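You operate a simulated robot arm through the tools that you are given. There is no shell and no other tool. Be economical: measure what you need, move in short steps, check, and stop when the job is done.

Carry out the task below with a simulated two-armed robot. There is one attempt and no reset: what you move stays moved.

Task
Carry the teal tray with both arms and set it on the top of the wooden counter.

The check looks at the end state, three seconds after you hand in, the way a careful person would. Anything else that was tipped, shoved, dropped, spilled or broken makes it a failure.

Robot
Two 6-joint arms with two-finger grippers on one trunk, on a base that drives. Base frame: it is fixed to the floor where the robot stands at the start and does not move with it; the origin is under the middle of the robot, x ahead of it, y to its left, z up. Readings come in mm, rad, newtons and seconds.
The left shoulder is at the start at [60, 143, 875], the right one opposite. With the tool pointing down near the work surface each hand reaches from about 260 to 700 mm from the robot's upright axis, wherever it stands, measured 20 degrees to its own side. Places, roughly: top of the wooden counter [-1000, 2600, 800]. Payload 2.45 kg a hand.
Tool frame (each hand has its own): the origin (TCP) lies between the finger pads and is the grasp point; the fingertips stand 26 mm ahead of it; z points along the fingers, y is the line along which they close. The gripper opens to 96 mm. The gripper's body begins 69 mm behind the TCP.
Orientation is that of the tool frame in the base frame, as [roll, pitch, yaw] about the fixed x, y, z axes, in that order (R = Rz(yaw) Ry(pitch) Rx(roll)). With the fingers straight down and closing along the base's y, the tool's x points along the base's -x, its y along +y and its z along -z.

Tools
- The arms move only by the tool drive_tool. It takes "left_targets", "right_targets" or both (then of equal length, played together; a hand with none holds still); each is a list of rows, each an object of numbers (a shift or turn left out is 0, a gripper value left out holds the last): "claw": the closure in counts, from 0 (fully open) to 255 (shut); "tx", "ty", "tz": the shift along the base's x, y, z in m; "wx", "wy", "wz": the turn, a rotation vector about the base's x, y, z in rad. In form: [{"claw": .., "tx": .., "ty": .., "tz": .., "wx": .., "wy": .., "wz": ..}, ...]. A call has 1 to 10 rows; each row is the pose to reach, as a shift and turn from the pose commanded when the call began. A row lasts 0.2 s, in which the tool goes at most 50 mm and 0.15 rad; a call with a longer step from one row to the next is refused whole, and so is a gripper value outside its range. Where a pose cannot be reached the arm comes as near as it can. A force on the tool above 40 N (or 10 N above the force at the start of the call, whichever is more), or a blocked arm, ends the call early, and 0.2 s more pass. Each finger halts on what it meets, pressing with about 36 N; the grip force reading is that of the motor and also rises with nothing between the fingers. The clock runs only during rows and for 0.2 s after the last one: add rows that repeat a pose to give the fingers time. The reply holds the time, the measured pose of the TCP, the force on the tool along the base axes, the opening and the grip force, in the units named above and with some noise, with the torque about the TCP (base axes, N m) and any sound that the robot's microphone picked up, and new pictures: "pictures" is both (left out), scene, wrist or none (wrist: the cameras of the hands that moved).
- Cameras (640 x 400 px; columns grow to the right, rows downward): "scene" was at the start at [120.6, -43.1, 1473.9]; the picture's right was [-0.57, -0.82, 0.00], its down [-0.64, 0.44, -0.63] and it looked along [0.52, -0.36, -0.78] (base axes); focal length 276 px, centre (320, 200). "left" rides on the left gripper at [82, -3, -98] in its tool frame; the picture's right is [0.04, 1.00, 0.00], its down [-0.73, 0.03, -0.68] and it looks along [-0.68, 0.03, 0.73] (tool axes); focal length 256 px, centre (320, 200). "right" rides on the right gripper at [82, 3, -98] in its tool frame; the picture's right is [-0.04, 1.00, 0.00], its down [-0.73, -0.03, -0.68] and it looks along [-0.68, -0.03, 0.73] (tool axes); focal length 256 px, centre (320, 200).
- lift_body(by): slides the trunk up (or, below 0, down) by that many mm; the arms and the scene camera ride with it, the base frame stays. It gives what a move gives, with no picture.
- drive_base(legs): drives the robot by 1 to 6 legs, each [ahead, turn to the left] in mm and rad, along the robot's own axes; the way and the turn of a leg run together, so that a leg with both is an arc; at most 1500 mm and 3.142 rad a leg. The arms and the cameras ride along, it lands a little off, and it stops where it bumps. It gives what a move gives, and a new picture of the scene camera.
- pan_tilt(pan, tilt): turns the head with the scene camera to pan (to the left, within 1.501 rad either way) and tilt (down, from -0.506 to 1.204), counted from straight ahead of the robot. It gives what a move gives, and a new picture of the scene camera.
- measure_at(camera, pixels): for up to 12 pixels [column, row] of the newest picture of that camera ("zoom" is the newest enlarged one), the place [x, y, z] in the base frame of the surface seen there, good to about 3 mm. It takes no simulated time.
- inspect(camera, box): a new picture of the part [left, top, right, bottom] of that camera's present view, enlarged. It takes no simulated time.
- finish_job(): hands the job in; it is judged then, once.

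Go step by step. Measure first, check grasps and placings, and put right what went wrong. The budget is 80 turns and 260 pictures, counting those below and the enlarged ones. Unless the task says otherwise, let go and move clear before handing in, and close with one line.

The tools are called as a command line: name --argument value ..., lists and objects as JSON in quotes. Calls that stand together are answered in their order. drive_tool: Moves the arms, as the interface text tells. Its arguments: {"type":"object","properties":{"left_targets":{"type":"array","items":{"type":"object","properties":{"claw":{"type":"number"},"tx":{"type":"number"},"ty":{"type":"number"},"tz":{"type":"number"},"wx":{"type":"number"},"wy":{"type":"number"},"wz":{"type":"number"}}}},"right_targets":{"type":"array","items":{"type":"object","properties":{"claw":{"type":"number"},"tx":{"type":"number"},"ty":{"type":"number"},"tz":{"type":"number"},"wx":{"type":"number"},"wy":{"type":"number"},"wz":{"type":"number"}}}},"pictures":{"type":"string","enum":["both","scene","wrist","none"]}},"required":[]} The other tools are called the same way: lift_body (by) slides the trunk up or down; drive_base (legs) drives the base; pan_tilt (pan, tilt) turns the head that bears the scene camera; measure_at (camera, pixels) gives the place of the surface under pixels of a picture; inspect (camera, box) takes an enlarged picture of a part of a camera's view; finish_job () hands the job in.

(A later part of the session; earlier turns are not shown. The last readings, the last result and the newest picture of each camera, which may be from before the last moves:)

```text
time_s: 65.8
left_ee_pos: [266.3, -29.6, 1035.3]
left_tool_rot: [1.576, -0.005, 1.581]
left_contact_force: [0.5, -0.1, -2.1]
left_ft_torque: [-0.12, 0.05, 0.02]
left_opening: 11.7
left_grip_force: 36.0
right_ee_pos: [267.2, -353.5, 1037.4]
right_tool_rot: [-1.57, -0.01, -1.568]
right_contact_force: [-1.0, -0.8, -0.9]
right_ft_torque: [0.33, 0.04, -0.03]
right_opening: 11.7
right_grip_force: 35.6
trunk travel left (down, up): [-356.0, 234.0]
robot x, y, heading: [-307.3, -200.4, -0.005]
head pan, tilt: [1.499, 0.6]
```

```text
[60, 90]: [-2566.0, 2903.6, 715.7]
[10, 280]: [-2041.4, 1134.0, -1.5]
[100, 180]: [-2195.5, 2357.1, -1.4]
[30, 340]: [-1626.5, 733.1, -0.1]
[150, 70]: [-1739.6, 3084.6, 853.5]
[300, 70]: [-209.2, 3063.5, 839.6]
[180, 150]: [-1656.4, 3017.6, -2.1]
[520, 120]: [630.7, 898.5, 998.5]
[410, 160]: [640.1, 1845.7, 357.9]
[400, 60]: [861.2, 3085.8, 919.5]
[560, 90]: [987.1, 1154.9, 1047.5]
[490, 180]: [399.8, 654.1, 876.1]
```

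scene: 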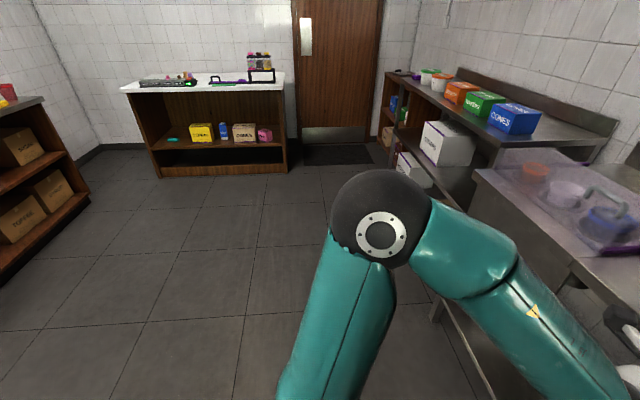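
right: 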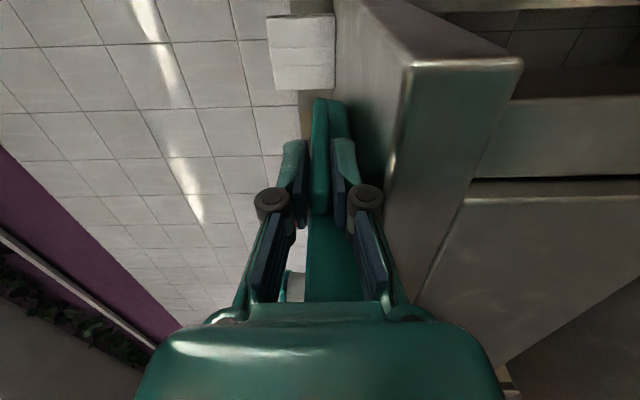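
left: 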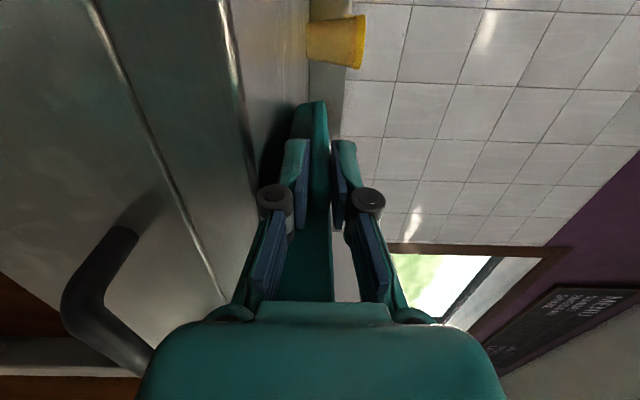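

The floor is open well to the rear. An earlier view showed something white with louvres low behind-left of the robot, so I'll look there before backing up.

pan_tilt --pan 1.5 --tilt 1.0

measure_at --camera "scene" --pixels '[[20, 200], [20, 300], [20, 380], [80, 380], [150, 390], [60, 250], [200, 300], [100, 330]]'

pan_tilt --pan -1.5 --tilt 1.0

measure_at --camera "scene" --pixels '[[620, 200], [620, 300], [620, 380], [560, 380], [490, 390], [580, 250], [450, 300], [540, 330]]'

```text
time_s: 66.6
left_ee_pos: [266.2, -28.4, 1035.2]
left_tool_rot: [1.576, -0.002, 1.583]
left_contact_force: [1.2, 0.1, -2.1]
left_ft_torque: [-0.09, 0.03, 0.0]
left_opening: 11.5
left_grip_force: 35.8
right_ee_pos: [267.8, -351.7, 1036.1]
right_tool_rot: [-1.569, -0.009, -1.567]
right_contact_force: [-0.1, -0.1, 0.1]
right_ft_torque: [0.34, 0.07, -0.02]
right_opening: 11.9
right_grip_force: 36.2
trunk travel left (down, up): [-356.0, 234.0]
robot x, y, heading: [-304.7, -202.2, -0.002]
head pan, tilt: [1.499, 1.0]
```

scene: 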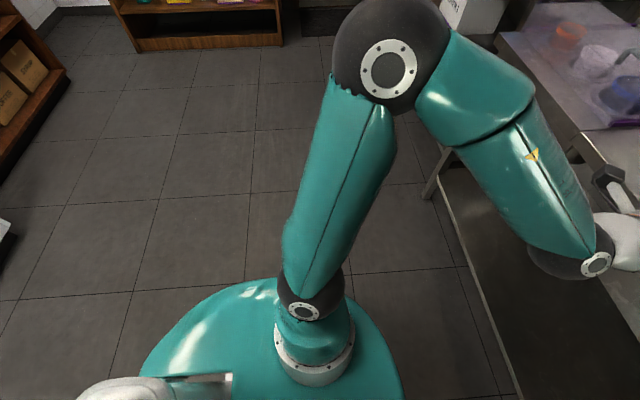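

```text
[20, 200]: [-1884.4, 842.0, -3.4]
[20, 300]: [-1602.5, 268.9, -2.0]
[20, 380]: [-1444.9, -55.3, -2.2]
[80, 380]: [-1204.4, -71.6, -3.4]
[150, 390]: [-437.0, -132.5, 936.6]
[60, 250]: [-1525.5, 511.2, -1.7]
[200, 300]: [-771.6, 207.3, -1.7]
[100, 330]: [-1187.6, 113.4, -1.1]
```

```text
time_s: 69.2
left_ee_pos: [266.7, -27.9, 1036.6]
left_tool_rot: [1.575, -0.004, 1.582]
left_contact_force: [1.0, -0.1, -2.6]
left_ft_torque: [-0.11, 0.04, 0.01]
left_opening: 11.5
left_grip_force: 36.2
right_ee_pos: [267.8, -353.4, 1036.1]
right_tool_rot: [-1.569, -0.009, -1.569]
right_contact_force: [-0.6, 0.1, 0.3]
right_ft_torque: [0.34, 0.08, -0.02]
right_opening: 11.7
right_grip_force: 35.2
trunk travel left (down, up): [-356.0, 234.0]
robot x, y, heading: [-304.1, -203.1, -0.006]
head pan, tilt: [-1.499, 1.0]
```

scene: 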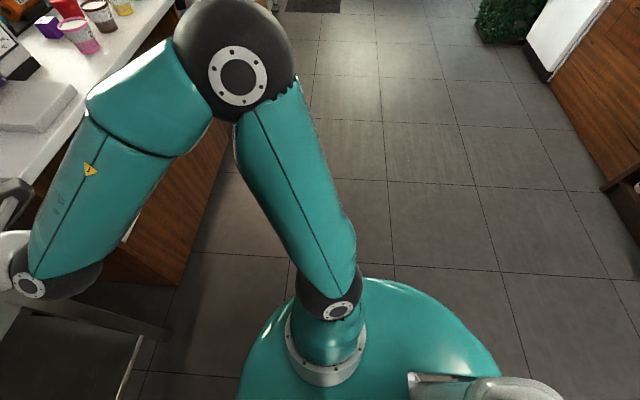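

```text
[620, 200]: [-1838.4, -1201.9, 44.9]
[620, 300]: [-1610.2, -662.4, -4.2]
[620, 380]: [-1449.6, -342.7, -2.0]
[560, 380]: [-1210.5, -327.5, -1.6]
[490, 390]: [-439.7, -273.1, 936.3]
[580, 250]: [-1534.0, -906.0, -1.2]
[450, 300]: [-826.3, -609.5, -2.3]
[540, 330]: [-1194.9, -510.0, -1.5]
```

The floor is clear behind. I'll back up 500 mm, turn left to face the counter and drive part-way.

drive_base --legs '[[-500, 0], [0, 1.571], [1000, 0]]'

pan_tilt --pan 0 --tilt 0.45

```text
time_s: 75.5
left_ee_pos: [-808.4, 399.7, 1038.8]
left_tool_rot: [1.592, 0.001, 2.897]
left_contact_force: [1.9, 0.2, -2.6]
left_ft_torque: [-0.05, 0.03, 0.7]
left_opening: 11.4
left_grip_force: 36.0
right_ee_pos: [-496.5, 311.1, 1037.6]
right_tool_rot: [-1.569, -0.004, -0.285]
right_contact_force: [-1.7, 0.7, 0.4]
right_ft_torque: [0.01, 0.3, -0.68]
right_opening: 11.8
right_grip_force: 36.2
trunk travel left (down, up): [-356.0, 234.0]
robot x, y, heading: [-760.5, -213.3, 1.313]
head pan, tilt: [-1.499, 1.0]
stopped in leg 2: the robot was blocked; the commanded pose is now the measured one
```

scene: 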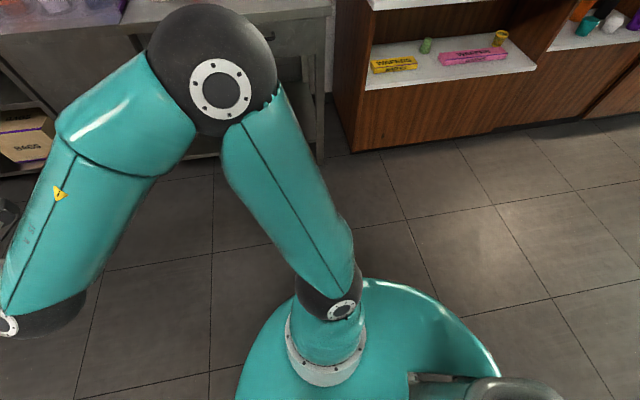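

```text
time_s: 77.1
left_ee_pos: [-807.5, 399.0, 1040.0]
left_tool_rot: [1.59, -0.001, 2.898]
left_contact_force: [-0.3, 0.5, -2.9]
left_ft_torque: [-0.04, 0.14, -0.02]
left_opening: 11.6
left_grip_force: 36.0
right_ee_pos: [-496.3, 311.0, 1037.4]
right_tool_rot: [-1.567, -0.006, -0.284]
right_contact_force: [-0.2, 0.1, 1.2]
right_ft_torque: [0.09, 0.45, -0.06]
right_opening: 11.6
right_grip_force: 36.2
trunk travel left (down, up): [-356.0, 234.0]
robot x, y, heading: [-760.0, -208.9, 1.313]
head pan, tilt: [0.0, 0.45]
```

scene: 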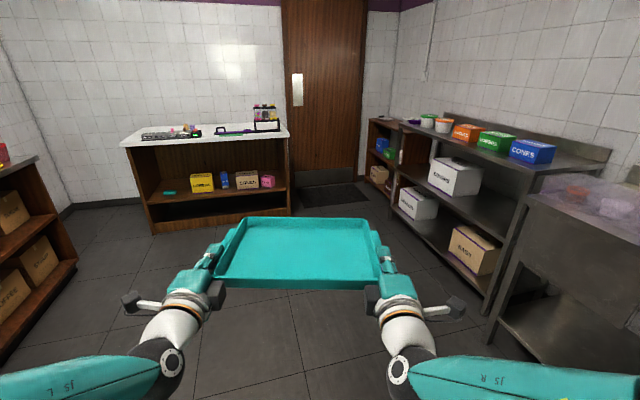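

The tray is held well, but the turn stopped at heading 1.313 because of something unseen to the rear. The way ahead is clear. I'll zoom in on the counter and continue forward, correcting later.

inspect --camera "scene" --box '[110, 90, 300, 210]'

drive_base --legs '[[700, 0], [0, 0.7], [600, 0], [0, -0.44]]'

```text
3.33 times, centred on (205, 150) of scene
```

zoom: 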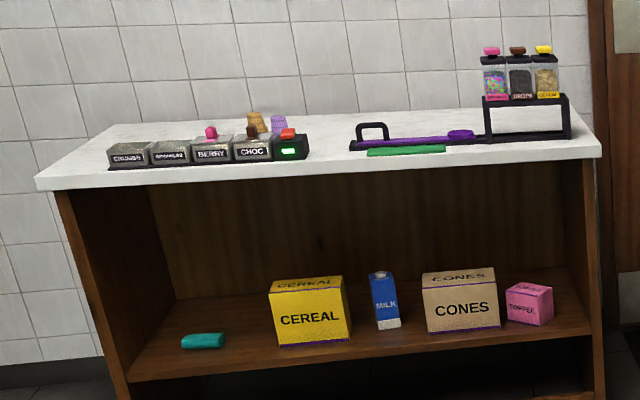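

```text
time_s: 87.6
left_ee_pos: [-1073.4, 1560.1, 1039.1]
left_tool_rot: [1.592, 0.001, -3.088]
left_contact_force: [1.6, 0.9, -3.0]
left_ft_torque: [-0.11, 0.11, 0.06]
left_opening: 11.6
left_grip_force: 36.1
right_ee_pos: [-750.6, 1565.8, 1037.5]
right_tool_rot: [-1.567, -0.007, 0.014]
right_contact_force: [-2.1, 0.5, 0.9]
right_ft_torque: [-0.05, 0.36, -0.01]
right_opening: 11.6
right_grip_force: 35.7
trunk travel left (down, up): [-356.0, 234.0]
robot x, y, heading: [-857.4, 987.0, 1.611]
head pan, tilt: [0.0, 0.45]
```

scene: 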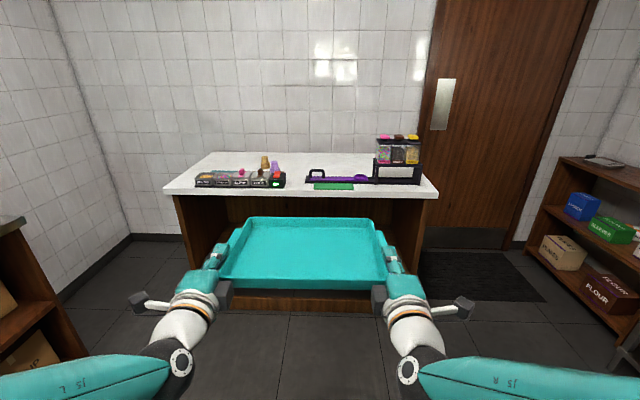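

The robot now faces the counter at (-857, 987). I'll zoom in on the counter top and measure the items and free areas.

inspect --camera "scene" --box '[155, 120, 445, 210]'

measure_at --camera "zoom" --pixels '[[35, 155], [600, 155], [130, 72], [570, 75], [285, 145], [345, 150], [430, 150], [335, 130], [310, 130], [470, 135], [250, 112], [300, 95]]'

measure_at --camera "scene" --pixels '[[164, 190], [437, 193], [197, 185], [285, 186], [306, 181], [314, 188], [353, 188], [375, 183], [420, 183], [296, 190], [268, 160], [300, 165]]'

```text
2.21 times, centred on (300, 165) of scene
```

zoom: 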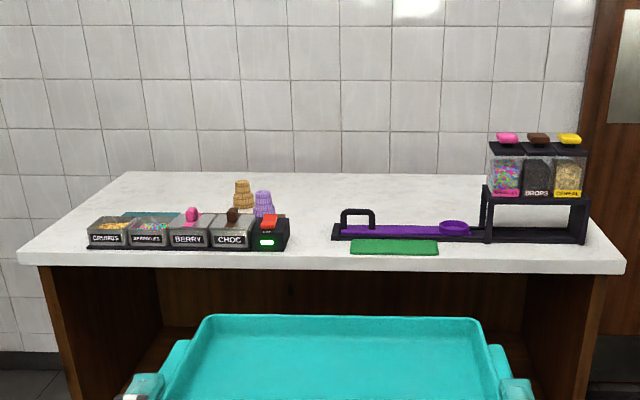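

```text
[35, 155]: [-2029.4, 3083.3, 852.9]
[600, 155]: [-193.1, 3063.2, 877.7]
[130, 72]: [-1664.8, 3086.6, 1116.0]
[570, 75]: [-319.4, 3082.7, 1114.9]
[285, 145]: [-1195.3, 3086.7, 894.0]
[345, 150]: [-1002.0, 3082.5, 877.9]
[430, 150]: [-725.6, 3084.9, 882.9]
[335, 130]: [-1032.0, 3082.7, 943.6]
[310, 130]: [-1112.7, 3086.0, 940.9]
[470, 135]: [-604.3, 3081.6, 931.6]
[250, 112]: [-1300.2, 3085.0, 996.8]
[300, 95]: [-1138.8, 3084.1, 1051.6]
```

```text
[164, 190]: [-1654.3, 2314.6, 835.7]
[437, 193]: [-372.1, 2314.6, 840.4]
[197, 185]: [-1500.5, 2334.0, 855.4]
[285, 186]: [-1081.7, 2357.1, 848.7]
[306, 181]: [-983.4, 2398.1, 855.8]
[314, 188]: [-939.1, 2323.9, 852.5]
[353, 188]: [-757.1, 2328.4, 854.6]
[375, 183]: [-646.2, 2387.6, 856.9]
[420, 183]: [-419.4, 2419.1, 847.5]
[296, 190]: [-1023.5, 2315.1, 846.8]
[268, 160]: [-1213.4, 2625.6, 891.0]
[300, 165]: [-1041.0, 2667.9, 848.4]
```

The front of the counter is occupied (bins x -1500…-1080, mat and press x -983…-420). The deep back strip, y≈2480–3080, is free, so the tray must go there. I'll move closer and raise the trunk to measure the items from above.

lift_body --by 200

drive_base --legs '[[350, -0.04]]'

pan_tilt --pan 0 --tilt 0.55

inspect --camera "scene" --box '[120, 60, 520, 260]'

```text
time_s: 89.7
left_ee_pos: [-1072.4, 1560.1, 1240.0]
left_tool_rot: [1.589, -0.001, -3.089]
left_contact_force: [-1.6, -1.7, -3.1]
left_ft_torque: [-0.09, 0.1, -0.24]
left_opening: 11.4
left_grip_force: 35.6
right_ee_pos: [-749.7, 1566.6, 1238.3]
right_tool_rot: [-1.566, -0.008, 0.013]
right_contact_force: [2.2, 1.5, -0.1]
right_ft_torque: [-0.06, 0.39, -0.38]
right_opening: 11.7
right_grip_force: 35.8
trunk travel left (down, up): [-556.0, 34.0]
robot x, y, heading: [-859.8, 991.8, 1.606]
head pan, tilt: [0.0, 0.45]
```

```text
time_s: 92.0
left_ee_pos: [-1057.5, 1916.4, 1240.1]
left_tool_rot: [1.59, 0.001, -3.128]
left_contact_force: [-3.6, 1.4, -2.9]
left_ft_torque: [-0.06, 0.04, -0.06]
left_opening: 11.5
left_grip_force: 35.9
right_ee_pos: [-734.1, 1909.7, 1238.4]
right_tool_rot: [-1.569, -0.008, -0.026]
right_contact_force: [5.1, 0.1, 0.7]
right_ft_torque: [-0.07, 0.38, 0.17]
right_opening: 11.6
right_grip_force: 36.0
trunk travel left (down, up): [-556.0, 34.0]
robot x, y, heading: [-867.1, 1336.2, 1.563]
head pan, tilt: [0.0, 0.45]
```

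scene: 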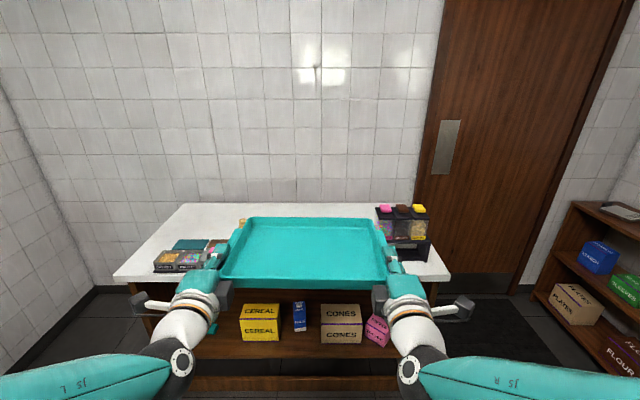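

```text
time_s: 92.7
left_ee_pos: [-1057.6, 1916.6, 1238.7]
left_tool_rot: [1.59, 0.001, -3.129]
left_contact_force: [-0.9, 0.9, -2.6]
left_ft_torque: [-0.07, 0.06, 0.18]
left_opening: 11.5
left_grip_force: 35.6
right_ee_pos: [-733.2, 1909.6, 1238.1]
right_tool_rot: [-1.567, -0.005, -0.025]
right_contact_force: [-1.0, -0.9, -0.4]
right_ft_torque: [-0.03, 0.42, 0.12]
right_opening: 11.7
right_grip_force: 36.2
trunk travel left (down, up): [-556.0, 34.0]
robot x, y, heading: [-867.4, 1337.6, 1.568]
head pan, tilt: [0.0, 0.55]
```

scene: 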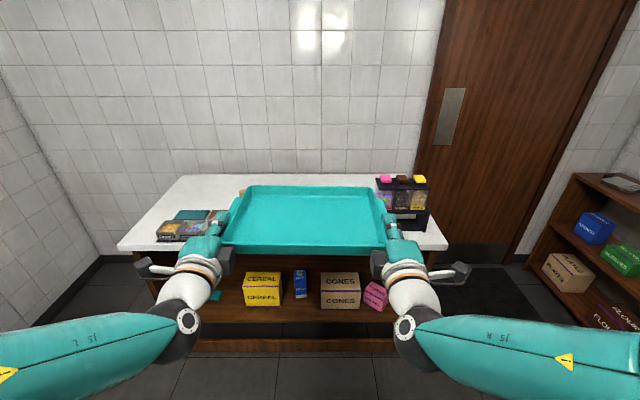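

```text
1.60 times, centred on (320, 160) of scene
```

zoom: 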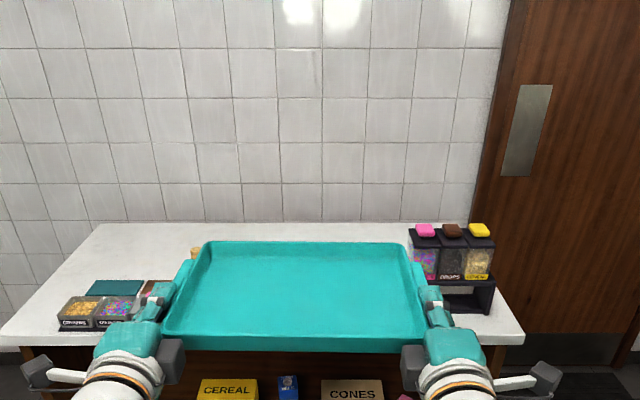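

The held tray hides the counter middle. I'll turn the robot 0.9 rad right and look left past the tray.

drive_base --legs '[[0, -0.9]]'

pan_tilt --pan 0.95 --tilt 0.55

inspect --camera "scene" --box '[120, 100, 520, 300]'

```text
time_s: 95.7
left_ee_pos: [-530.2, 1845.0, 1240.0]
left_tool_rot: [1.589, 0.001, 2.252]
left_contact_force: [0.0, 0.0, -3.0]
left_ft_torque: [0.03, 0.11, 0.13]
left_opening: 11.5
left_grip_force: 36.1
right_ee_pos: [-334.4, 1587.6, 1238.0]
right_tool_rot: [-1.571, -0.007, -0.927]
right_contact_force: [-0.9, 0.3, 0.9]
right_ft_torque: [0.31, 0.31, -0.03]
right_opening: 11.7
right_grip_force: 35.5
trunk travel left (down, up): [-556.0, 34.0]
robot x, y, heading: [-885.8, 1362.8, 0.671]
head pan, tilt: [0.0, 0.55]
```

scene: 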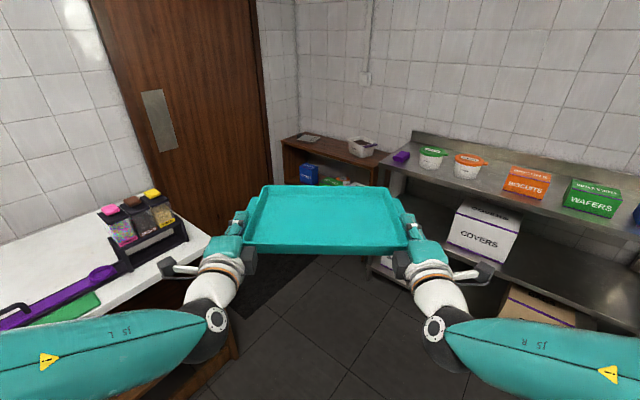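

```text
time_s: 96.9
left_ee_pos: [-531.9, 1846.6, 1240.5]
left_tool_rot: [1.59, 0.002, 2.259]
left_contact_force: [-13.8, 9.6, -2.4]
left_ft_torque: [0.01, 0.16, -0.28]
left_opening: 11.9
left_grip_force: 35.8
right_ee_pos: [-335.2, 1587.9, 1240.3]
right_tool_rot: [-1.567, -0.005, -0.929]
right_contact_force: [12.8, -9.4, -0.6]
right_ft_torque: [0.26, 0.32, -1.2]
right_opening: 11.6
right_grip_force: 36.2
trunk travel left (down, up): [-556.0, 34.0]
robot x, y, heading: [-889.7, 1366.9, 0.67]
head pan, tilt: [0.949, 0.55]
```

scene: 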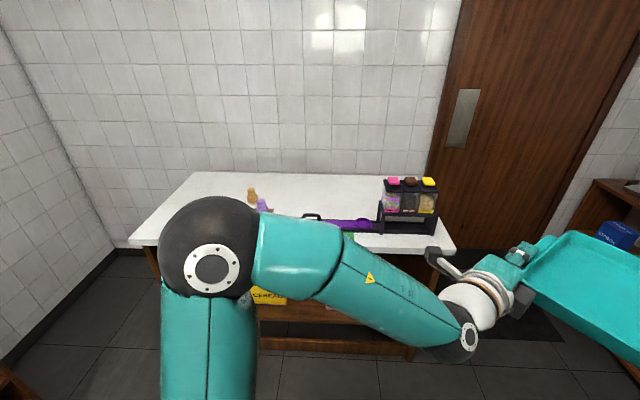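

```text
1.60 times, centred on (320, 200) of scene
```

zoom: 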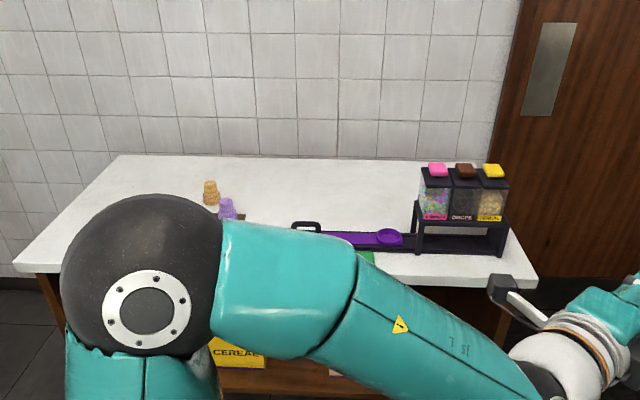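

The back half of the counter is completely clear. I'll measure its extents and the items' back edges and heights.

measure_at --camera "zoom" --pixels '[[120, 160], [500, 165], [300, 190], [300, 215], [210, 185], [212, 207], [227, 200], [243, 217], [306, 222], [350, 228], [390, 230], [412, 235]]'

measure_at --camera "zoom" --pixels '[[425, 180], [440, 170], [492, 170], [505, 215], [412, 205], [510, 250], [415, 250], [370, 260], [340, 240], [325, 233], [295, 227], [400, 170]]'

```text
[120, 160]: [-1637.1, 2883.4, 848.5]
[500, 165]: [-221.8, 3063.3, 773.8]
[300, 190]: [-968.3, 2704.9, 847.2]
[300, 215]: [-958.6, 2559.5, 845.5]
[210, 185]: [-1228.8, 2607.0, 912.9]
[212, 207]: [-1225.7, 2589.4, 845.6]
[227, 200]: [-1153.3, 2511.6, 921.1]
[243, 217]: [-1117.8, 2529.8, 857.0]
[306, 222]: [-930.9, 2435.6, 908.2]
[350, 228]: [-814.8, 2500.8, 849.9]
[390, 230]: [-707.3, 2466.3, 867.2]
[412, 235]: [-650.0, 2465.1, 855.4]
```

```text
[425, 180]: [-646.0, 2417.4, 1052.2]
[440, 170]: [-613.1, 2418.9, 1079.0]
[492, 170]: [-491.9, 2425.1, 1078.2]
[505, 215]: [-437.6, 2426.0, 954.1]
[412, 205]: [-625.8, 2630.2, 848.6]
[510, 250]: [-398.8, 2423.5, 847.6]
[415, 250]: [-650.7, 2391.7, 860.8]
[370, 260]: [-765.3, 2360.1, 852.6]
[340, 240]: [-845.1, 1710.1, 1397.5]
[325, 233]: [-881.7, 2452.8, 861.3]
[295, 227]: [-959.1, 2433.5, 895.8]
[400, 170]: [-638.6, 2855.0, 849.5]
```

The free strip is x≈-1110…-660 between cups and jars, y≈2510–2880, z=847. I'll face the counter again and test in free air whether the arms can extend about 790 mm ahead with the tray.

drive_base --legs '[[0, 0.9]]'

pan_tilt --pan 0 --tilt 0.75

```text
time_s: 99.9
left_ee_pos: [-1039.6, 1944.6, 1240.0]
left_tool_rot: [1.59, 0.001, -3.132]
left_contact_force: [-20.1, 0.5, -3.1]
left_ft_torque: [-0.06, 0.03, 0.46]
left_opening: 11.8
left_grip_force: 36.7
right_ee_pos: [-715.5, 1937.2, 1238.5]
right_tool_rot: [-1.567, -0.005, -0.035]
right_contact_force: [20.4, -1.9, -0.1]
right_ft_torque: [-0.06, 0.32, -0.41]
right_opening: 11.8
right_grip_force: 36.2
trunk travel left (down, up): [-556.0, 34.0]
robot x, y, heading: [-849.7, 1362.0, 1.559]
head pan, tilt: [0.949, 0.55]
```

scene: 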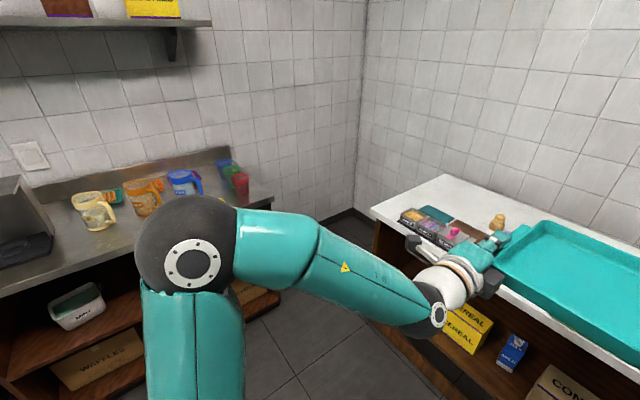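

```text
time_s: 101.2
left_ee_pos: [-1040.3, 1945.7, 1240.8]
left_tool_rot: [1.589, 0.001, -3.132]
left_contact_force: [-12.8, 4.0, -1.9]
left_ft_torque: [-0.03, 0.08, 0.79]
left_opening: 11.7
left_grip_force: 36.3
right_ee_pos: [-713.6, 1936.3, 1238.6]
right_tool_rot: [-1.568, -0.003, -0.039]
right_contact_force: [12.4, -3.5, -0.2]
right_ft_torque: [-0.1, 0.24, 0.37]
right_opening: 11.9
right_grip_force: 35.8
trunk travel left (down, up): [-556.0, 34.0]
robot x, y, heading: [-852.6, 1362.5, 1.562]
head pan, tilt: [0.0, 0.75]
```

scene: 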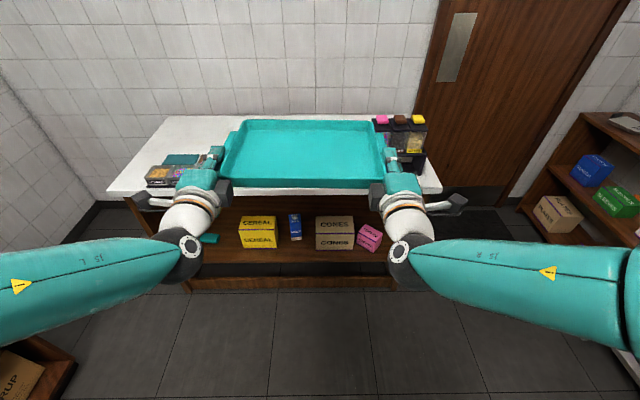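

The robot is squared up at (-852, 1362). I'll relieve the slight squeeze and extend both arms forward 200 mm together as a reach test.

drive_tool --left_targets '[{"tx": -0.003}, {"tx": -0.003, "ty": 0.02}, {"tx": -0.003, "ty": 0.045}, {"tx": -0.003, "ty": 0.07}, {"tx": -0.003, "ty": 0.095}, {"tx": -0.003, "ty": 0.12}, {"tx": -0.003, "ty": 0.145}, {"tx": -0.003, "ty": 0.17}, {"tx": -0.003, "ty": 0.19}, {"tx": -0.003, "ty": 0.2}]' --right_targets '[{"tx": 0.003}, {"tx": 0.003, "ty": 0.02}, {"tx": 0.003, "ty": 0.045}, {"tx": 0.003, "ty": 0.07}, {"tx": 0.003, "ty": 0.095}, {"tx": 0.003, "ty": 0.12}, {"tx": 0.003, "ty": 0.145}, {"tx": 0.003, "ty": 0.17}, {"tx": 0.003, "ty": 0.19}, {"tx": 0.003, "ty": 0.2}]' --pictures "scene"

```text
time_s: 103.4
left_ee_pos: [-1041.9, 2147.3, 1239.1]
left_tool_rot: [1.592, 0.001, -3.135]
left_contact_force: [19.7, 0.9, -3.1]
left_ft_torque: [-0.06, 0.11, -0.11]
left_opening: 11.5
left_grip_force: 36.1
right_ee_pos: [-716.1, 2136.9, 1238.2]
right_tool_rot: [-1.571, -0.007, -0.032]
right_contact_force: [-19.5, -0.6, 0.8]
right_ft_torque: [-0.08, 0.19, 0.59]
right_opening: 11.3
right_grip_force: 35.9
trunk travel left (down, up): [-556.0, 34.0]
robot x, y, heading: [-854.3, 1364.4, 1.558]
head pan, tilt: [0.0, 0.75]
```

scene: 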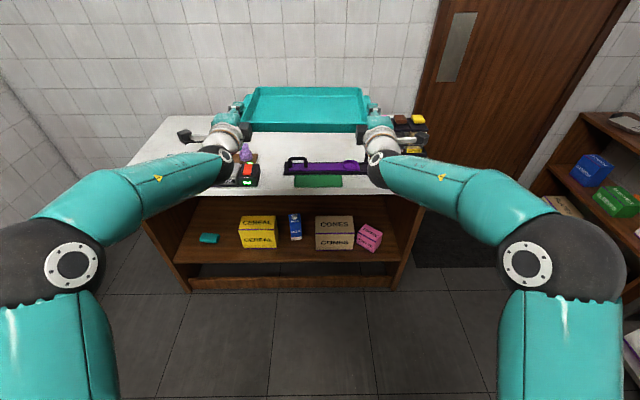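

The reach is there: 783 mm ahead, level, with the tray held. I'll relax the ±20 N tension and pitch both hands and the tray 20° nose-down to test the placing attitude.

drive_tool --left_targets '[{"tx": 0.0015}, {"tx": 0.002, "wx": -0.08}, {"tx": 0.002, "wx": -0.17}, {"tx": 0.002, "wx": -0.26}, {"tx": 0.002, "wx": -0.35}, {"tx": 0.002, "wx": -0.35}]' --right_targets '[{"tx": -0.0015}, {"tx": -0.002, "wx": -0.08}, {"tx": -0.002, "wx": -0.17}, {"tx": -0.002, "wx": -0.26}, {"tx": -0.002, "wx": -0.35}, {"tx": -0.002, "wx": -0.35}]' --pictures "both"

```text
time_s: 104.8
left_ee_pos: [-1040.8, 2145.0, 1241.5]
left_tool_rot: [1.942, -0.003, -3.134]
left_contact_force: [13.6, 2.0, -5.2]
left_ft_torque: [-0.07, 0.27, 0.07]
left_opening: 11.7
left_grip_force: 36.0
right_ee_pos: [-714.0, 2136.9, 1239.5]
right_tool_rot: [-1.915, -0.018, -0.029]
right_contact_force: [-13.9, -1.6, 0.1]
right_ft_torque: [-0.07, 0.68, 0.53]
right_opening: 11.7
right_grip_force: 35.7
trunk travel left (down, up): [-556.0, 34.0]
robot x, y, heading: [-855.1, 1361.3, 1.559]
head pan, tilt: [0.0, 0.75]
```

scene: 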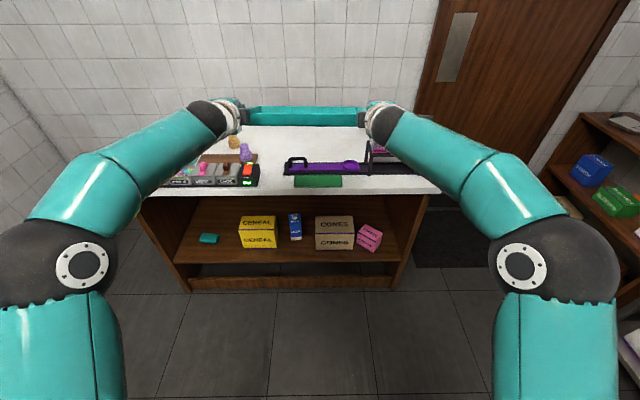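
right: 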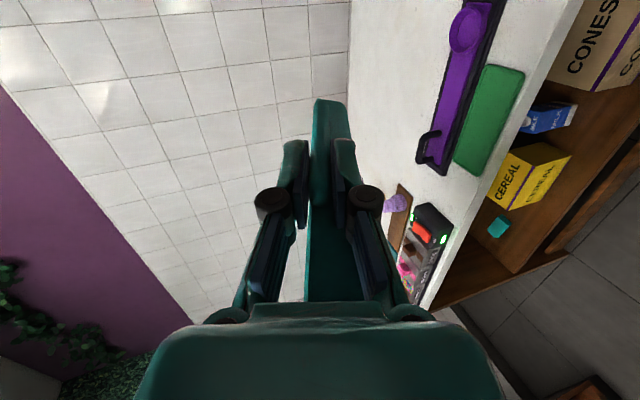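
left: 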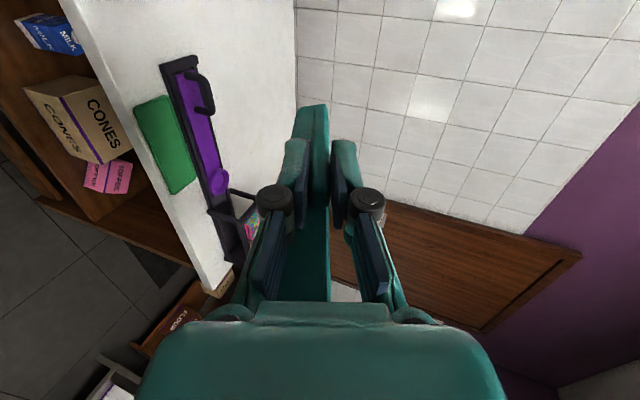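

The tilted pose works, and I have a clear view of the counter. I'll measure the rack, cups and back edge precisely from these views.

inspect --camera "scene" --box '[140, 90, 460, 210]'

measure_at --camera "zoom" --pixels '[[240, 90], [420, 80], [330, 75], [190, 100], [212, 120], [232, 135], [300, 130], [300, 145], [380, 140], [445, 135], [470, 110], [455, 140]]'

measure_at --camera "left" --pixels '[[255, 195], [235, 195], [253, 215], [215, 165], [195, 65], [225, 185], [240, 190], [245, 225]]'

```text
2.00 times, centred on (300, 150) of scene
```

zoom: 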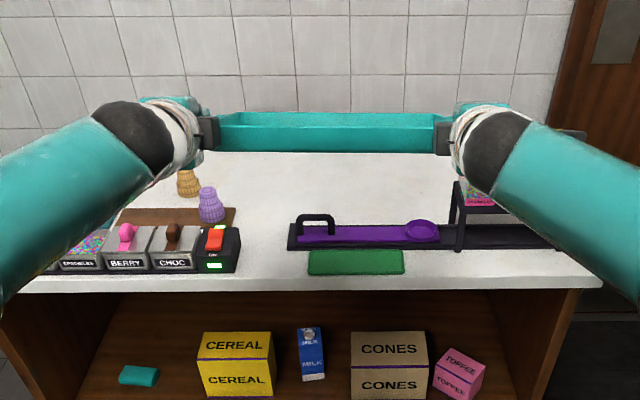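

```text
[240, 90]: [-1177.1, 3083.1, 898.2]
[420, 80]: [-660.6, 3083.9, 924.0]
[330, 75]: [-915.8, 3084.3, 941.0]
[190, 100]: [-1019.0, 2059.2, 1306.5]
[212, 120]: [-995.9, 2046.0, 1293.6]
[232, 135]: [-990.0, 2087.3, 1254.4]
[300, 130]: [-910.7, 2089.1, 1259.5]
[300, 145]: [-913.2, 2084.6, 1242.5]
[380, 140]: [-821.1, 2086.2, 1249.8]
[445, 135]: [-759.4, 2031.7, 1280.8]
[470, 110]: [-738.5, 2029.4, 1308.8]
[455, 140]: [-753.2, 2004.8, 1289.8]
```

```text
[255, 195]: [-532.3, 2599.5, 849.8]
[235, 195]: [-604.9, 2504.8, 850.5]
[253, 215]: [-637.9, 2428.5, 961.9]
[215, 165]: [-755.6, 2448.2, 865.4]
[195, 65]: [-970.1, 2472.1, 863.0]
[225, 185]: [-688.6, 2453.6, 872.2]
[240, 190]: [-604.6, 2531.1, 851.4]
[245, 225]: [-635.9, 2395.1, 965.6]
```

I'll take a few more points on the cups and board from that zoom, and on the free back area.

measure_at --camera "zoom" --pixels '[[188, 172], [188, 194], [202, 185], [210, 190], [208, 220], [226, 215], [236, 215], [240, 235], [330, 158], [450, 160], [315, 217], [455, 190]]'

```text
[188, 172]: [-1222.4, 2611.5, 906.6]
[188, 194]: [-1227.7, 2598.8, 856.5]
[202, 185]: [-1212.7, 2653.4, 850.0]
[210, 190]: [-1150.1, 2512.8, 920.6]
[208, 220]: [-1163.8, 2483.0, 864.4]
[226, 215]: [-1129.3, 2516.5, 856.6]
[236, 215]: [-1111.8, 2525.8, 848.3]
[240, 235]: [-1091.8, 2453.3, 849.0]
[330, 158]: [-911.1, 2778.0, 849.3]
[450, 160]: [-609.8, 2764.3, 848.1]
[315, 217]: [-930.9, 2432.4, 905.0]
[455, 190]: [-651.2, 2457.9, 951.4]
```

I'll measure the right forearm's line (scene pixels along it) to know how it would pass the jar rack.

measure_at --camera "scene" --pixels '[[385, 120], [405, 150], [430, 140], [440, 170], [460, 160], [470, 200], [490, 180], [540, 220], [520, 265], [600, 260], [380, 105], [365, 125]]'

```text
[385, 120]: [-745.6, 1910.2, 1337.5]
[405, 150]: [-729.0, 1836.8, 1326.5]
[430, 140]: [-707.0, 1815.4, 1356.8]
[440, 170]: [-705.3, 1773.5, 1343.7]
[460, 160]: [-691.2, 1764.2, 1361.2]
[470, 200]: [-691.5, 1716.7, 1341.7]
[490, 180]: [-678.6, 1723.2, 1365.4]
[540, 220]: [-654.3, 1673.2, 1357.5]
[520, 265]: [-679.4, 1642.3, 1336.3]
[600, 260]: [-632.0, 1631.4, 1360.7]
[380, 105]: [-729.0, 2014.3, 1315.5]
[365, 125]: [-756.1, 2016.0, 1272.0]
```

The forearms run almost straight back and slightly up, which suits the gap, but I want them steeper over the bins and cups. I'll test lowering the hands 160 mm with the arms alone, in free air in front of the counter.

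drive_tool --left_targets '[{"tz": -0.02, "tx": 0.001}, {"tz": -0.04, "tx": 0.001}, {"tz": -0.06, "tx": 0.001}, {"tz": -0.08, "tx": 0.001}, {"tz": -0.1, "tx": 0.001}, {"tz": -0.12, "tx": 0.001}, {"tz": -0.14, "tx": 0.001}, {"tz": -0.16, "tx": 0.001}, {"tz": -0.16, "tx": 0.001}]' --right_targets '[{"tz": -0.02, "tx": -0.001}, {"tz": -0.04, "tx": -0.001}, {"tz": -0.06, "tx": -0.001}, {"tz": -0.08, "tx": -0.001}, {"tz": -0.1, "tx": -0.001}, {"tz": -0.12, "tx": -0.001}, {"tz": -0.14, "tx": -0.001}, {"tz": -0.16, "tx": -0.001}, {"tz": -0.16, "tx": -0.001}]' --pictures "scene"

measure_at --camera "scene" --pixels '[[385, 130], [405, 150], [430, 160], [450, 180], [480, 200], [520, 230], [225, 130], [200, 150], [180, 160], [150, 190], [120, 210], [320, 140]]'

```text
time_s: 106.8
left_ee_pos: [-1040.5, 2145.5, 1081.2]
left_tool_rot: [1.941, -0.001, -3.133]
left_contact_force: [4.5, 1.3, -4.5]
left_ft_torque: [-0.08, 0.39, 0.26]
left_opening: 11.5
left_grip_force: 36.2
right_ee_pos: [-714.3, 2136.6, 1078.3]
right_tool_rot: [-1.917, -0.017, -0.032]
right_contact_force: [-3.9, -2.2, 2.0]
right_ft_torque: [0.0, 0.67, 0.26]
right_opening: 11.8
right_grip_force: 36.5
trunk travel left (down, up): [-556.0, 34.0]
robot x, y, heading: [-852.1, 1366.3, 1.557]
head pan, tilt: [0.0, 0.75]
```

scene: 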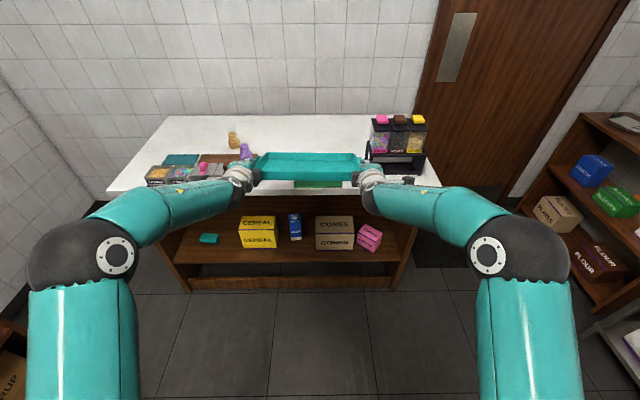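

```text
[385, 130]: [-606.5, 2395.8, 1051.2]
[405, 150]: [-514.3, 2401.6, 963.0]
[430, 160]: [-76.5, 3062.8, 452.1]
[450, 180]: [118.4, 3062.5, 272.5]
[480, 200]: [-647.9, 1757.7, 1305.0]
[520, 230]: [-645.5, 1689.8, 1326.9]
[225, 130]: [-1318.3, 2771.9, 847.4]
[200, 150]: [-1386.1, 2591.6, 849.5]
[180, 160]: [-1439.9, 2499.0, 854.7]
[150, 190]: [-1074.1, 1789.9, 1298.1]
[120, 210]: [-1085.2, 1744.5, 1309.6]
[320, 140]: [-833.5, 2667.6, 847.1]
```

No limit was met and the forearms are much steeper now. I'll try another 100 mm down.

drive_tool --left_targets '[{"tz": -0.02}, {"tz": -0.04}, {"tz": -0.06}, {"tz": -0.08}, {"tz": -0.1}, {"tz": -0.1}]' --right_targets '[{"tz": -0.02}, {"tz": -0.04}, {"tz": -0.06}, {"tz": -0.08}, {"tz": -0.1}, {"tz": -0.1}]' --pictures "scene"

measure_at --camera "scene" --pixels '[[375, 190], [390, 195], [410, 210], [430, 215], [460, 230], [220, 195], [200, 205], [180, 205], [205, 160], [228, 165], [245, 168], [300, 165]]'

```text
time_s: 108.2
left_ee_pos: [-1039.2, 2144.2, 980.7]
left_tool_rot: [1.94, -0.002, -3.134]
left_contact_force: [-0.1, -5.9, -2.2]
left_ft_torque: [-0.1, -0.1, -1.05]
left_opening: 11.6
left_grip_force: 36.3
right_ee_pos: [-713.4, 2137.4, 977.3]
right_tool_rot: [-1.916, -0.018, -0.035]
right_contact_force: [0.5, 5.1, -1.3]
right_ft_torque: [-0.01, 0.23, -0.67]
right_opening: 11.7
right_grip_force: 35.7
trunk travel left (down, up): [-556.0, 34.0]
robot x, y, heading: [-849.9, 1365.6, 1.555]
head pan, tilt: [0.0, 0.75]
```

scene: 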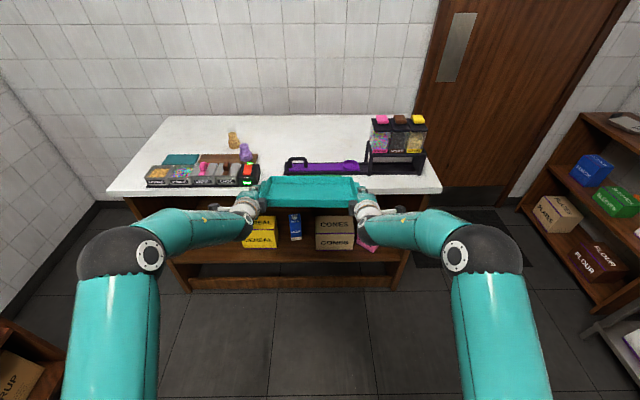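

```text
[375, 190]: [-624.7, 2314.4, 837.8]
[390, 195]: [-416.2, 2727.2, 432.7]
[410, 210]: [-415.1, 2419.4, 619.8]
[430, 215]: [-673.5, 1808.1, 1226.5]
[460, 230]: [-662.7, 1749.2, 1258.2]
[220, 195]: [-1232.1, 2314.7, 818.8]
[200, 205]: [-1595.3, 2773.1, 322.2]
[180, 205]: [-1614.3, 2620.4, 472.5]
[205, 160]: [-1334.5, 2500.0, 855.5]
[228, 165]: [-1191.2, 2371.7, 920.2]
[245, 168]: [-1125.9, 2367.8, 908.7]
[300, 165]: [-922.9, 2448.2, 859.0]
```

Still no limit, and the forearms are steep now, so the placing posture works with the trunk high. I'll raise the tray to travel height (TCP ≈1130), shift 30 mm left, and drive forward 300 mm.

drive_tool --left_targets '[{"tz": 0.02, "tx": -0.005}, {"tz": 0.04, "tx": -0.01}, {"tz": 0.06, "tx": -0.015}, {"tz": 0.08, "tx": -0.02}, {"tz": 0.1, "tx": -0.025}, {"tz": 0.12, "tx": -0.03}, {"tz": 0.14, "tx": -0.03}, {"tz": 0.15, "tx": -0.03}]' --right_targets '[{"tz": 0.02, "tx": -0.005}, {"tz": 0.04, "tx": -0.01}, {"tz": 0.06, "tx": -0.015}, {"tz": 0.08, "tx": -0.02}, {"tz": 0.1, "tx": -0.025}, {"tz": 0.12, "tx": -0.03}, {"tz": 0.14, "tx": -0.03}, {"tz": 0.15, "tx": -0.03}]' --pictures "none"

drive_base --legs '[[300, 0]]'

```text
time_s: 110.0
left_ee_pos: [-1070.2, 2145.8, 1131.0]
left_tool_rot: [1.94, -0.004, -3.135]
left_contact_force: [5.8, -2.6, -2.5]
left_ft_torque: [-0.08, 0.03, -0.5]
left_opening: 11.6
left_grip_force: 35.3
right_ee_pos: [-744.9, 2138.1, 1129.8]
right_tool_rot: [-1.918, -0.018, -0.031]
right_contact_force: [-6.5, 3.5, -0.3]
right_ft_torque: [-0.01, 0.33, -0.59]
right_opening: 11.9
right_grip_force: 35.6
trunk travel left (down, up): [-556.0, 34.0]
robot x, y, heading: [-848.7, 1365.7, 1.56]
head pan, tilt: [0.0, 0.75]
```

```text
time_s: 112.0
left_ee_pos: [-1062.9, 2451.8, 1128.5]
left_tool_rot: [1.943, -0.002, -3.138]
left_contact_force: [9.7, 0.1, -3.0]
left_ft_torque: [-0.04, 0.17, -0.15]
left_opening: 11.8
left_grip_force: 35.9
right_ee_pos: [-736.2, 2442.9, 1127.6]
right_tool_rot: [-1.92, -0.017, -0.036]
right_contact_force: [-9.6, 1.0, 1.2]
right_ft_torque: [-0.02, 0.58, 0.19]
right_opening: 11.9
right_grip_force: 36.3
trunk travel left (down, up): [-556.0, 34.0]
robot x, y, heading: [-845.0, 1668.6, 1.555]
head pan, tilt: [0.0, 0.75]
```

scene: 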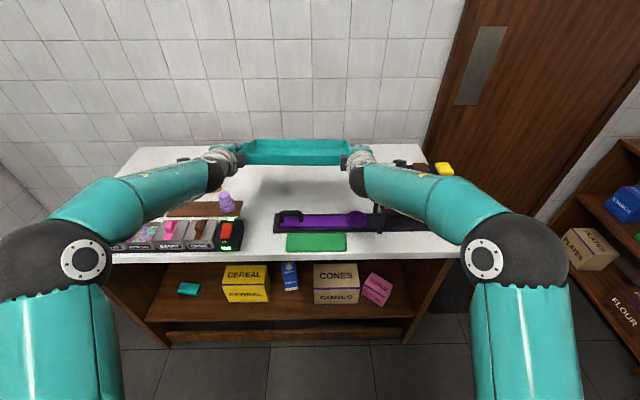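

The tray is above the items and clear of the jars. I'll drive 180 mm more and check.

drive_base --legs '[[180, 0]]'

inspect --camera "left" --box '[0, 0, 640, 400]'

inspect --camera "right" --box '[0, 0, 640, 400]'

```text
time_s: 113.6
left_ee_pos: [-1058.4, 2635.7, 1129.6]
left_tool_rot: [1.944, -0.002, -3.137]
left_contact_force: [-0.5, 0.1, -3.8]
left_ft_torque: [-0.07, 0.23, -0.07]
left_opening: 11.7
left_grip_force: 35.7
right_ee_pos: [-732.4, 2626.5, 1128.0]
right_tool_rot: [-1.921, -0.019, -0.033]
right_contact_force: [0.2, 0.4, -0.1]
right_ft_torque: [-0.02, 0.51, -0.16]
right_opening: 12.0
right_grip_force: 35.9
trunk travel left (down, up): [-556.0, 34.0]
robot x, y, heading: [-844.9, 1855.3, 1.556]
head pan, tilt: [0.0, 0.75]
```

scene: 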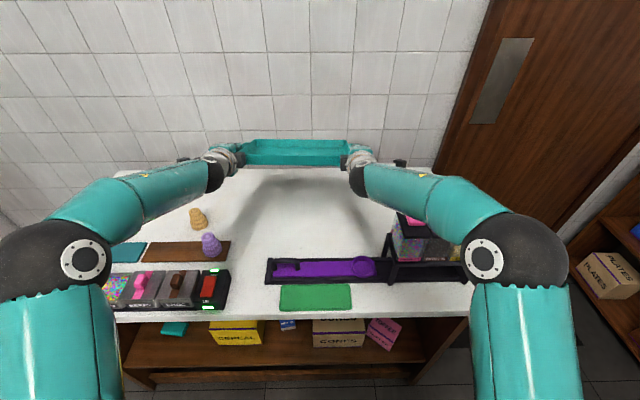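

```text
1.00 times, centred on (320, 200) of left (not enlarged: the box is as wide or as high as the picture)
```

zoom: 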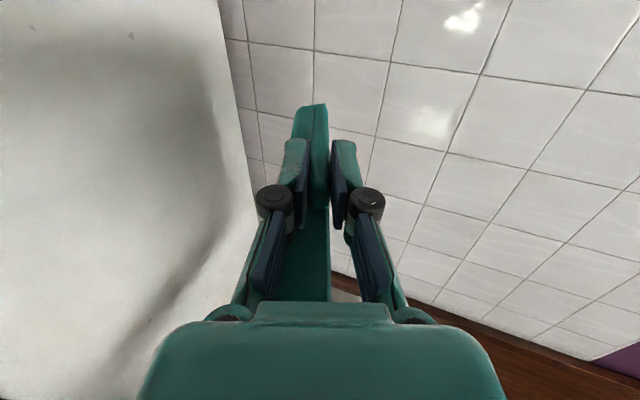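

```text
1.00 times, centred on (320, 200) of right (not enlarged: the box is as wide or as high as the picture)
```

zoom: 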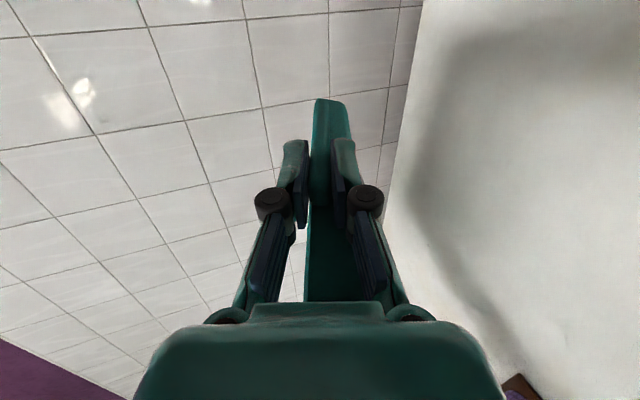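

The tray hovers over the clear back area. I'll extend 50 mm, nudge 6 mm left, and descend 100 mm, then check the right forearm against the jars and the left camera against the cups.

drive_tool --left_targets '[{"ty": 0.02, "tx": -0.003}, {"ty": 0.04, "tx": -0.006}, {"ty": 0.05, "tx": -0.006, "tz": -0.02}, {"ty": 0.05, "tx": -0.006, "tz": -0.04}, {"ty": 0.05, "tx": -0.006, "tz": -0.06}, {"ty": 0.05, "tx": -0.006, "tz": -0.08}, {"ty": 0.05, "tx": -0.006, "tz": -0.1}, {"ty": 0.05, "tx": -0.006, "tz": -0.1}]' --right_targets '[{"ty": 0.02, "tx": -0.003}, {"ty": 0.04, "tx": -0.006}, {"ty": 0.05, "tx": -0.006, "tz": -0.02}, {"ty": 0.05, "tx": -0.006, "tz": -0.04}, {"ty": 0.05, "tx": -0.006, "tz": -0.06}, {"ty": 0.05, "tx": -0.006, "tz": -0.08}, {"ty": 0.05, "tx": -0.006, "tz": -0.1}, {"ty": 0.05, "tx": -0.006, "tz": -0.1}]' --pictures "scene"

inspect --camera "scene" --box '[150, 120, 500, 320]'

```text
time_s: 115.4
left_ee_pos: [-1064.2, 2685.6, 1029.9]
left_tool_rot: [1.943, -0.001, -3.139]
left_contact_force: [5.2, -3.9, -1.5]
left_ft_torque: [-0.06, -0.18, -1.05]
left_opening: 11.5
left_grip_force: 36.4
right_ee_pos: [-739.0, 2672.9, 1029.8]
right_tool_rot: [-1.918, -0.018, -0.031]
right_contact_force: [-5.6, 4.1, -0.8]
right_ft_torque: [-0.05, 0.36, -0.28]
right_opening: 11.5
right_grip_force: 35.5
trunk travel left (down, up): [-556.0, 34.0]
robot x, y, heading: [-847.5, 1850.5, 1.55]
head pan, tilt: [0.0, 0.75]
```

scene: 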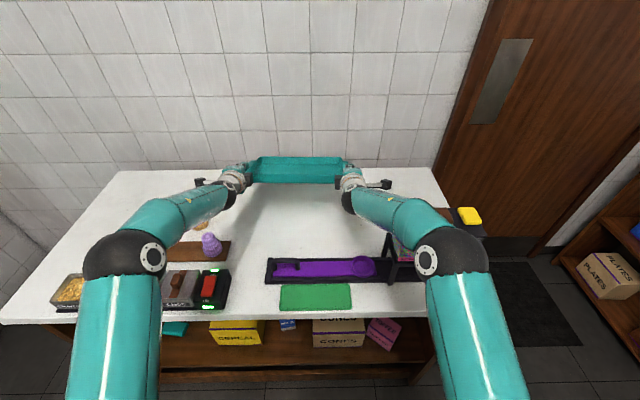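

```text
1.83 times, centred on (325, 220) of scene
```

zoom: 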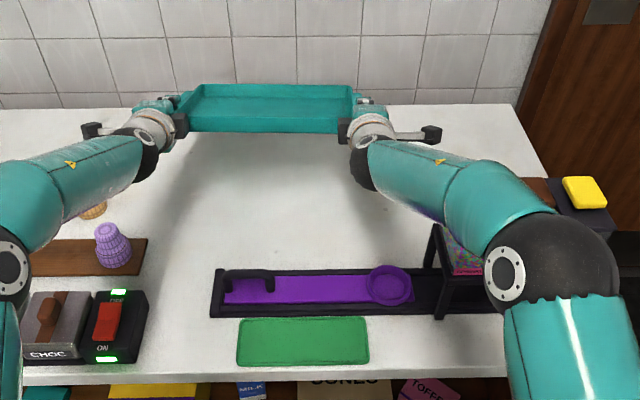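

I'll measure along both forearms and the camera mounts to check clearances to jars and cups.

measure_at --camera "zoom" --pixels '[[380, 180], [420, 160], [420, 205], [450, 220], [460, 180], [490, 230], [520, 200], [560, 230], [595, 260], [430, 133], [585, 190], [545, 190]]'

measure_at --camera "zoom" --pixels '[[90, 130], [140, 170], [100, 190], [90, 205], [110, 230], [60, 220], [130, 120], [20, 200], [105, 225], [265, 125]]'

```text
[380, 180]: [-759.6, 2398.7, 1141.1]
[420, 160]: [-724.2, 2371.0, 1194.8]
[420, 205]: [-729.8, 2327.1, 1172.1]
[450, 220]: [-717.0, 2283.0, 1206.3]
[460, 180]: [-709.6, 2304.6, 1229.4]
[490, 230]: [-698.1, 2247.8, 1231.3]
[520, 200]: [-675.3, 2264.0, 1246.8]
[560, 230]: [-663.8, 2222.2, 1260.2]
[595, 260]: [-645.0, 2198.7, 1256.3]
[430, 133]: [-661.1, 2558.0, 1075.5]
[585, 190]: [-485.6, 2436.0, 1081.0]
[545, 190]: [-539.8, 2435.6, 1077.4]
```

```text
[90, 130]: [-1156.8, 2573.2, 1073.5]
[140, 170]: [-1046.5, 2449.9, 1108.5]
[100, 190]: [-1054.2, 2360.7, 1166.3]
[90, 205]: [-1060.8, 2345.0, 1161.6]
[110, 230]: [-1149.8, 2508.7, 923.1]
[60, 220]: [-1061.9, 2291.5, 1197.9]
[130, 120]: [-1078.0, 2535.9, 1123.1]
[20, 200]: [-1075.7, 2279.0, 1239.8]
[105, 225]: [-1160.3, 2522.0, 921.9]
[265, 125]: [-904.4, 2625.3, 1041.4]
```

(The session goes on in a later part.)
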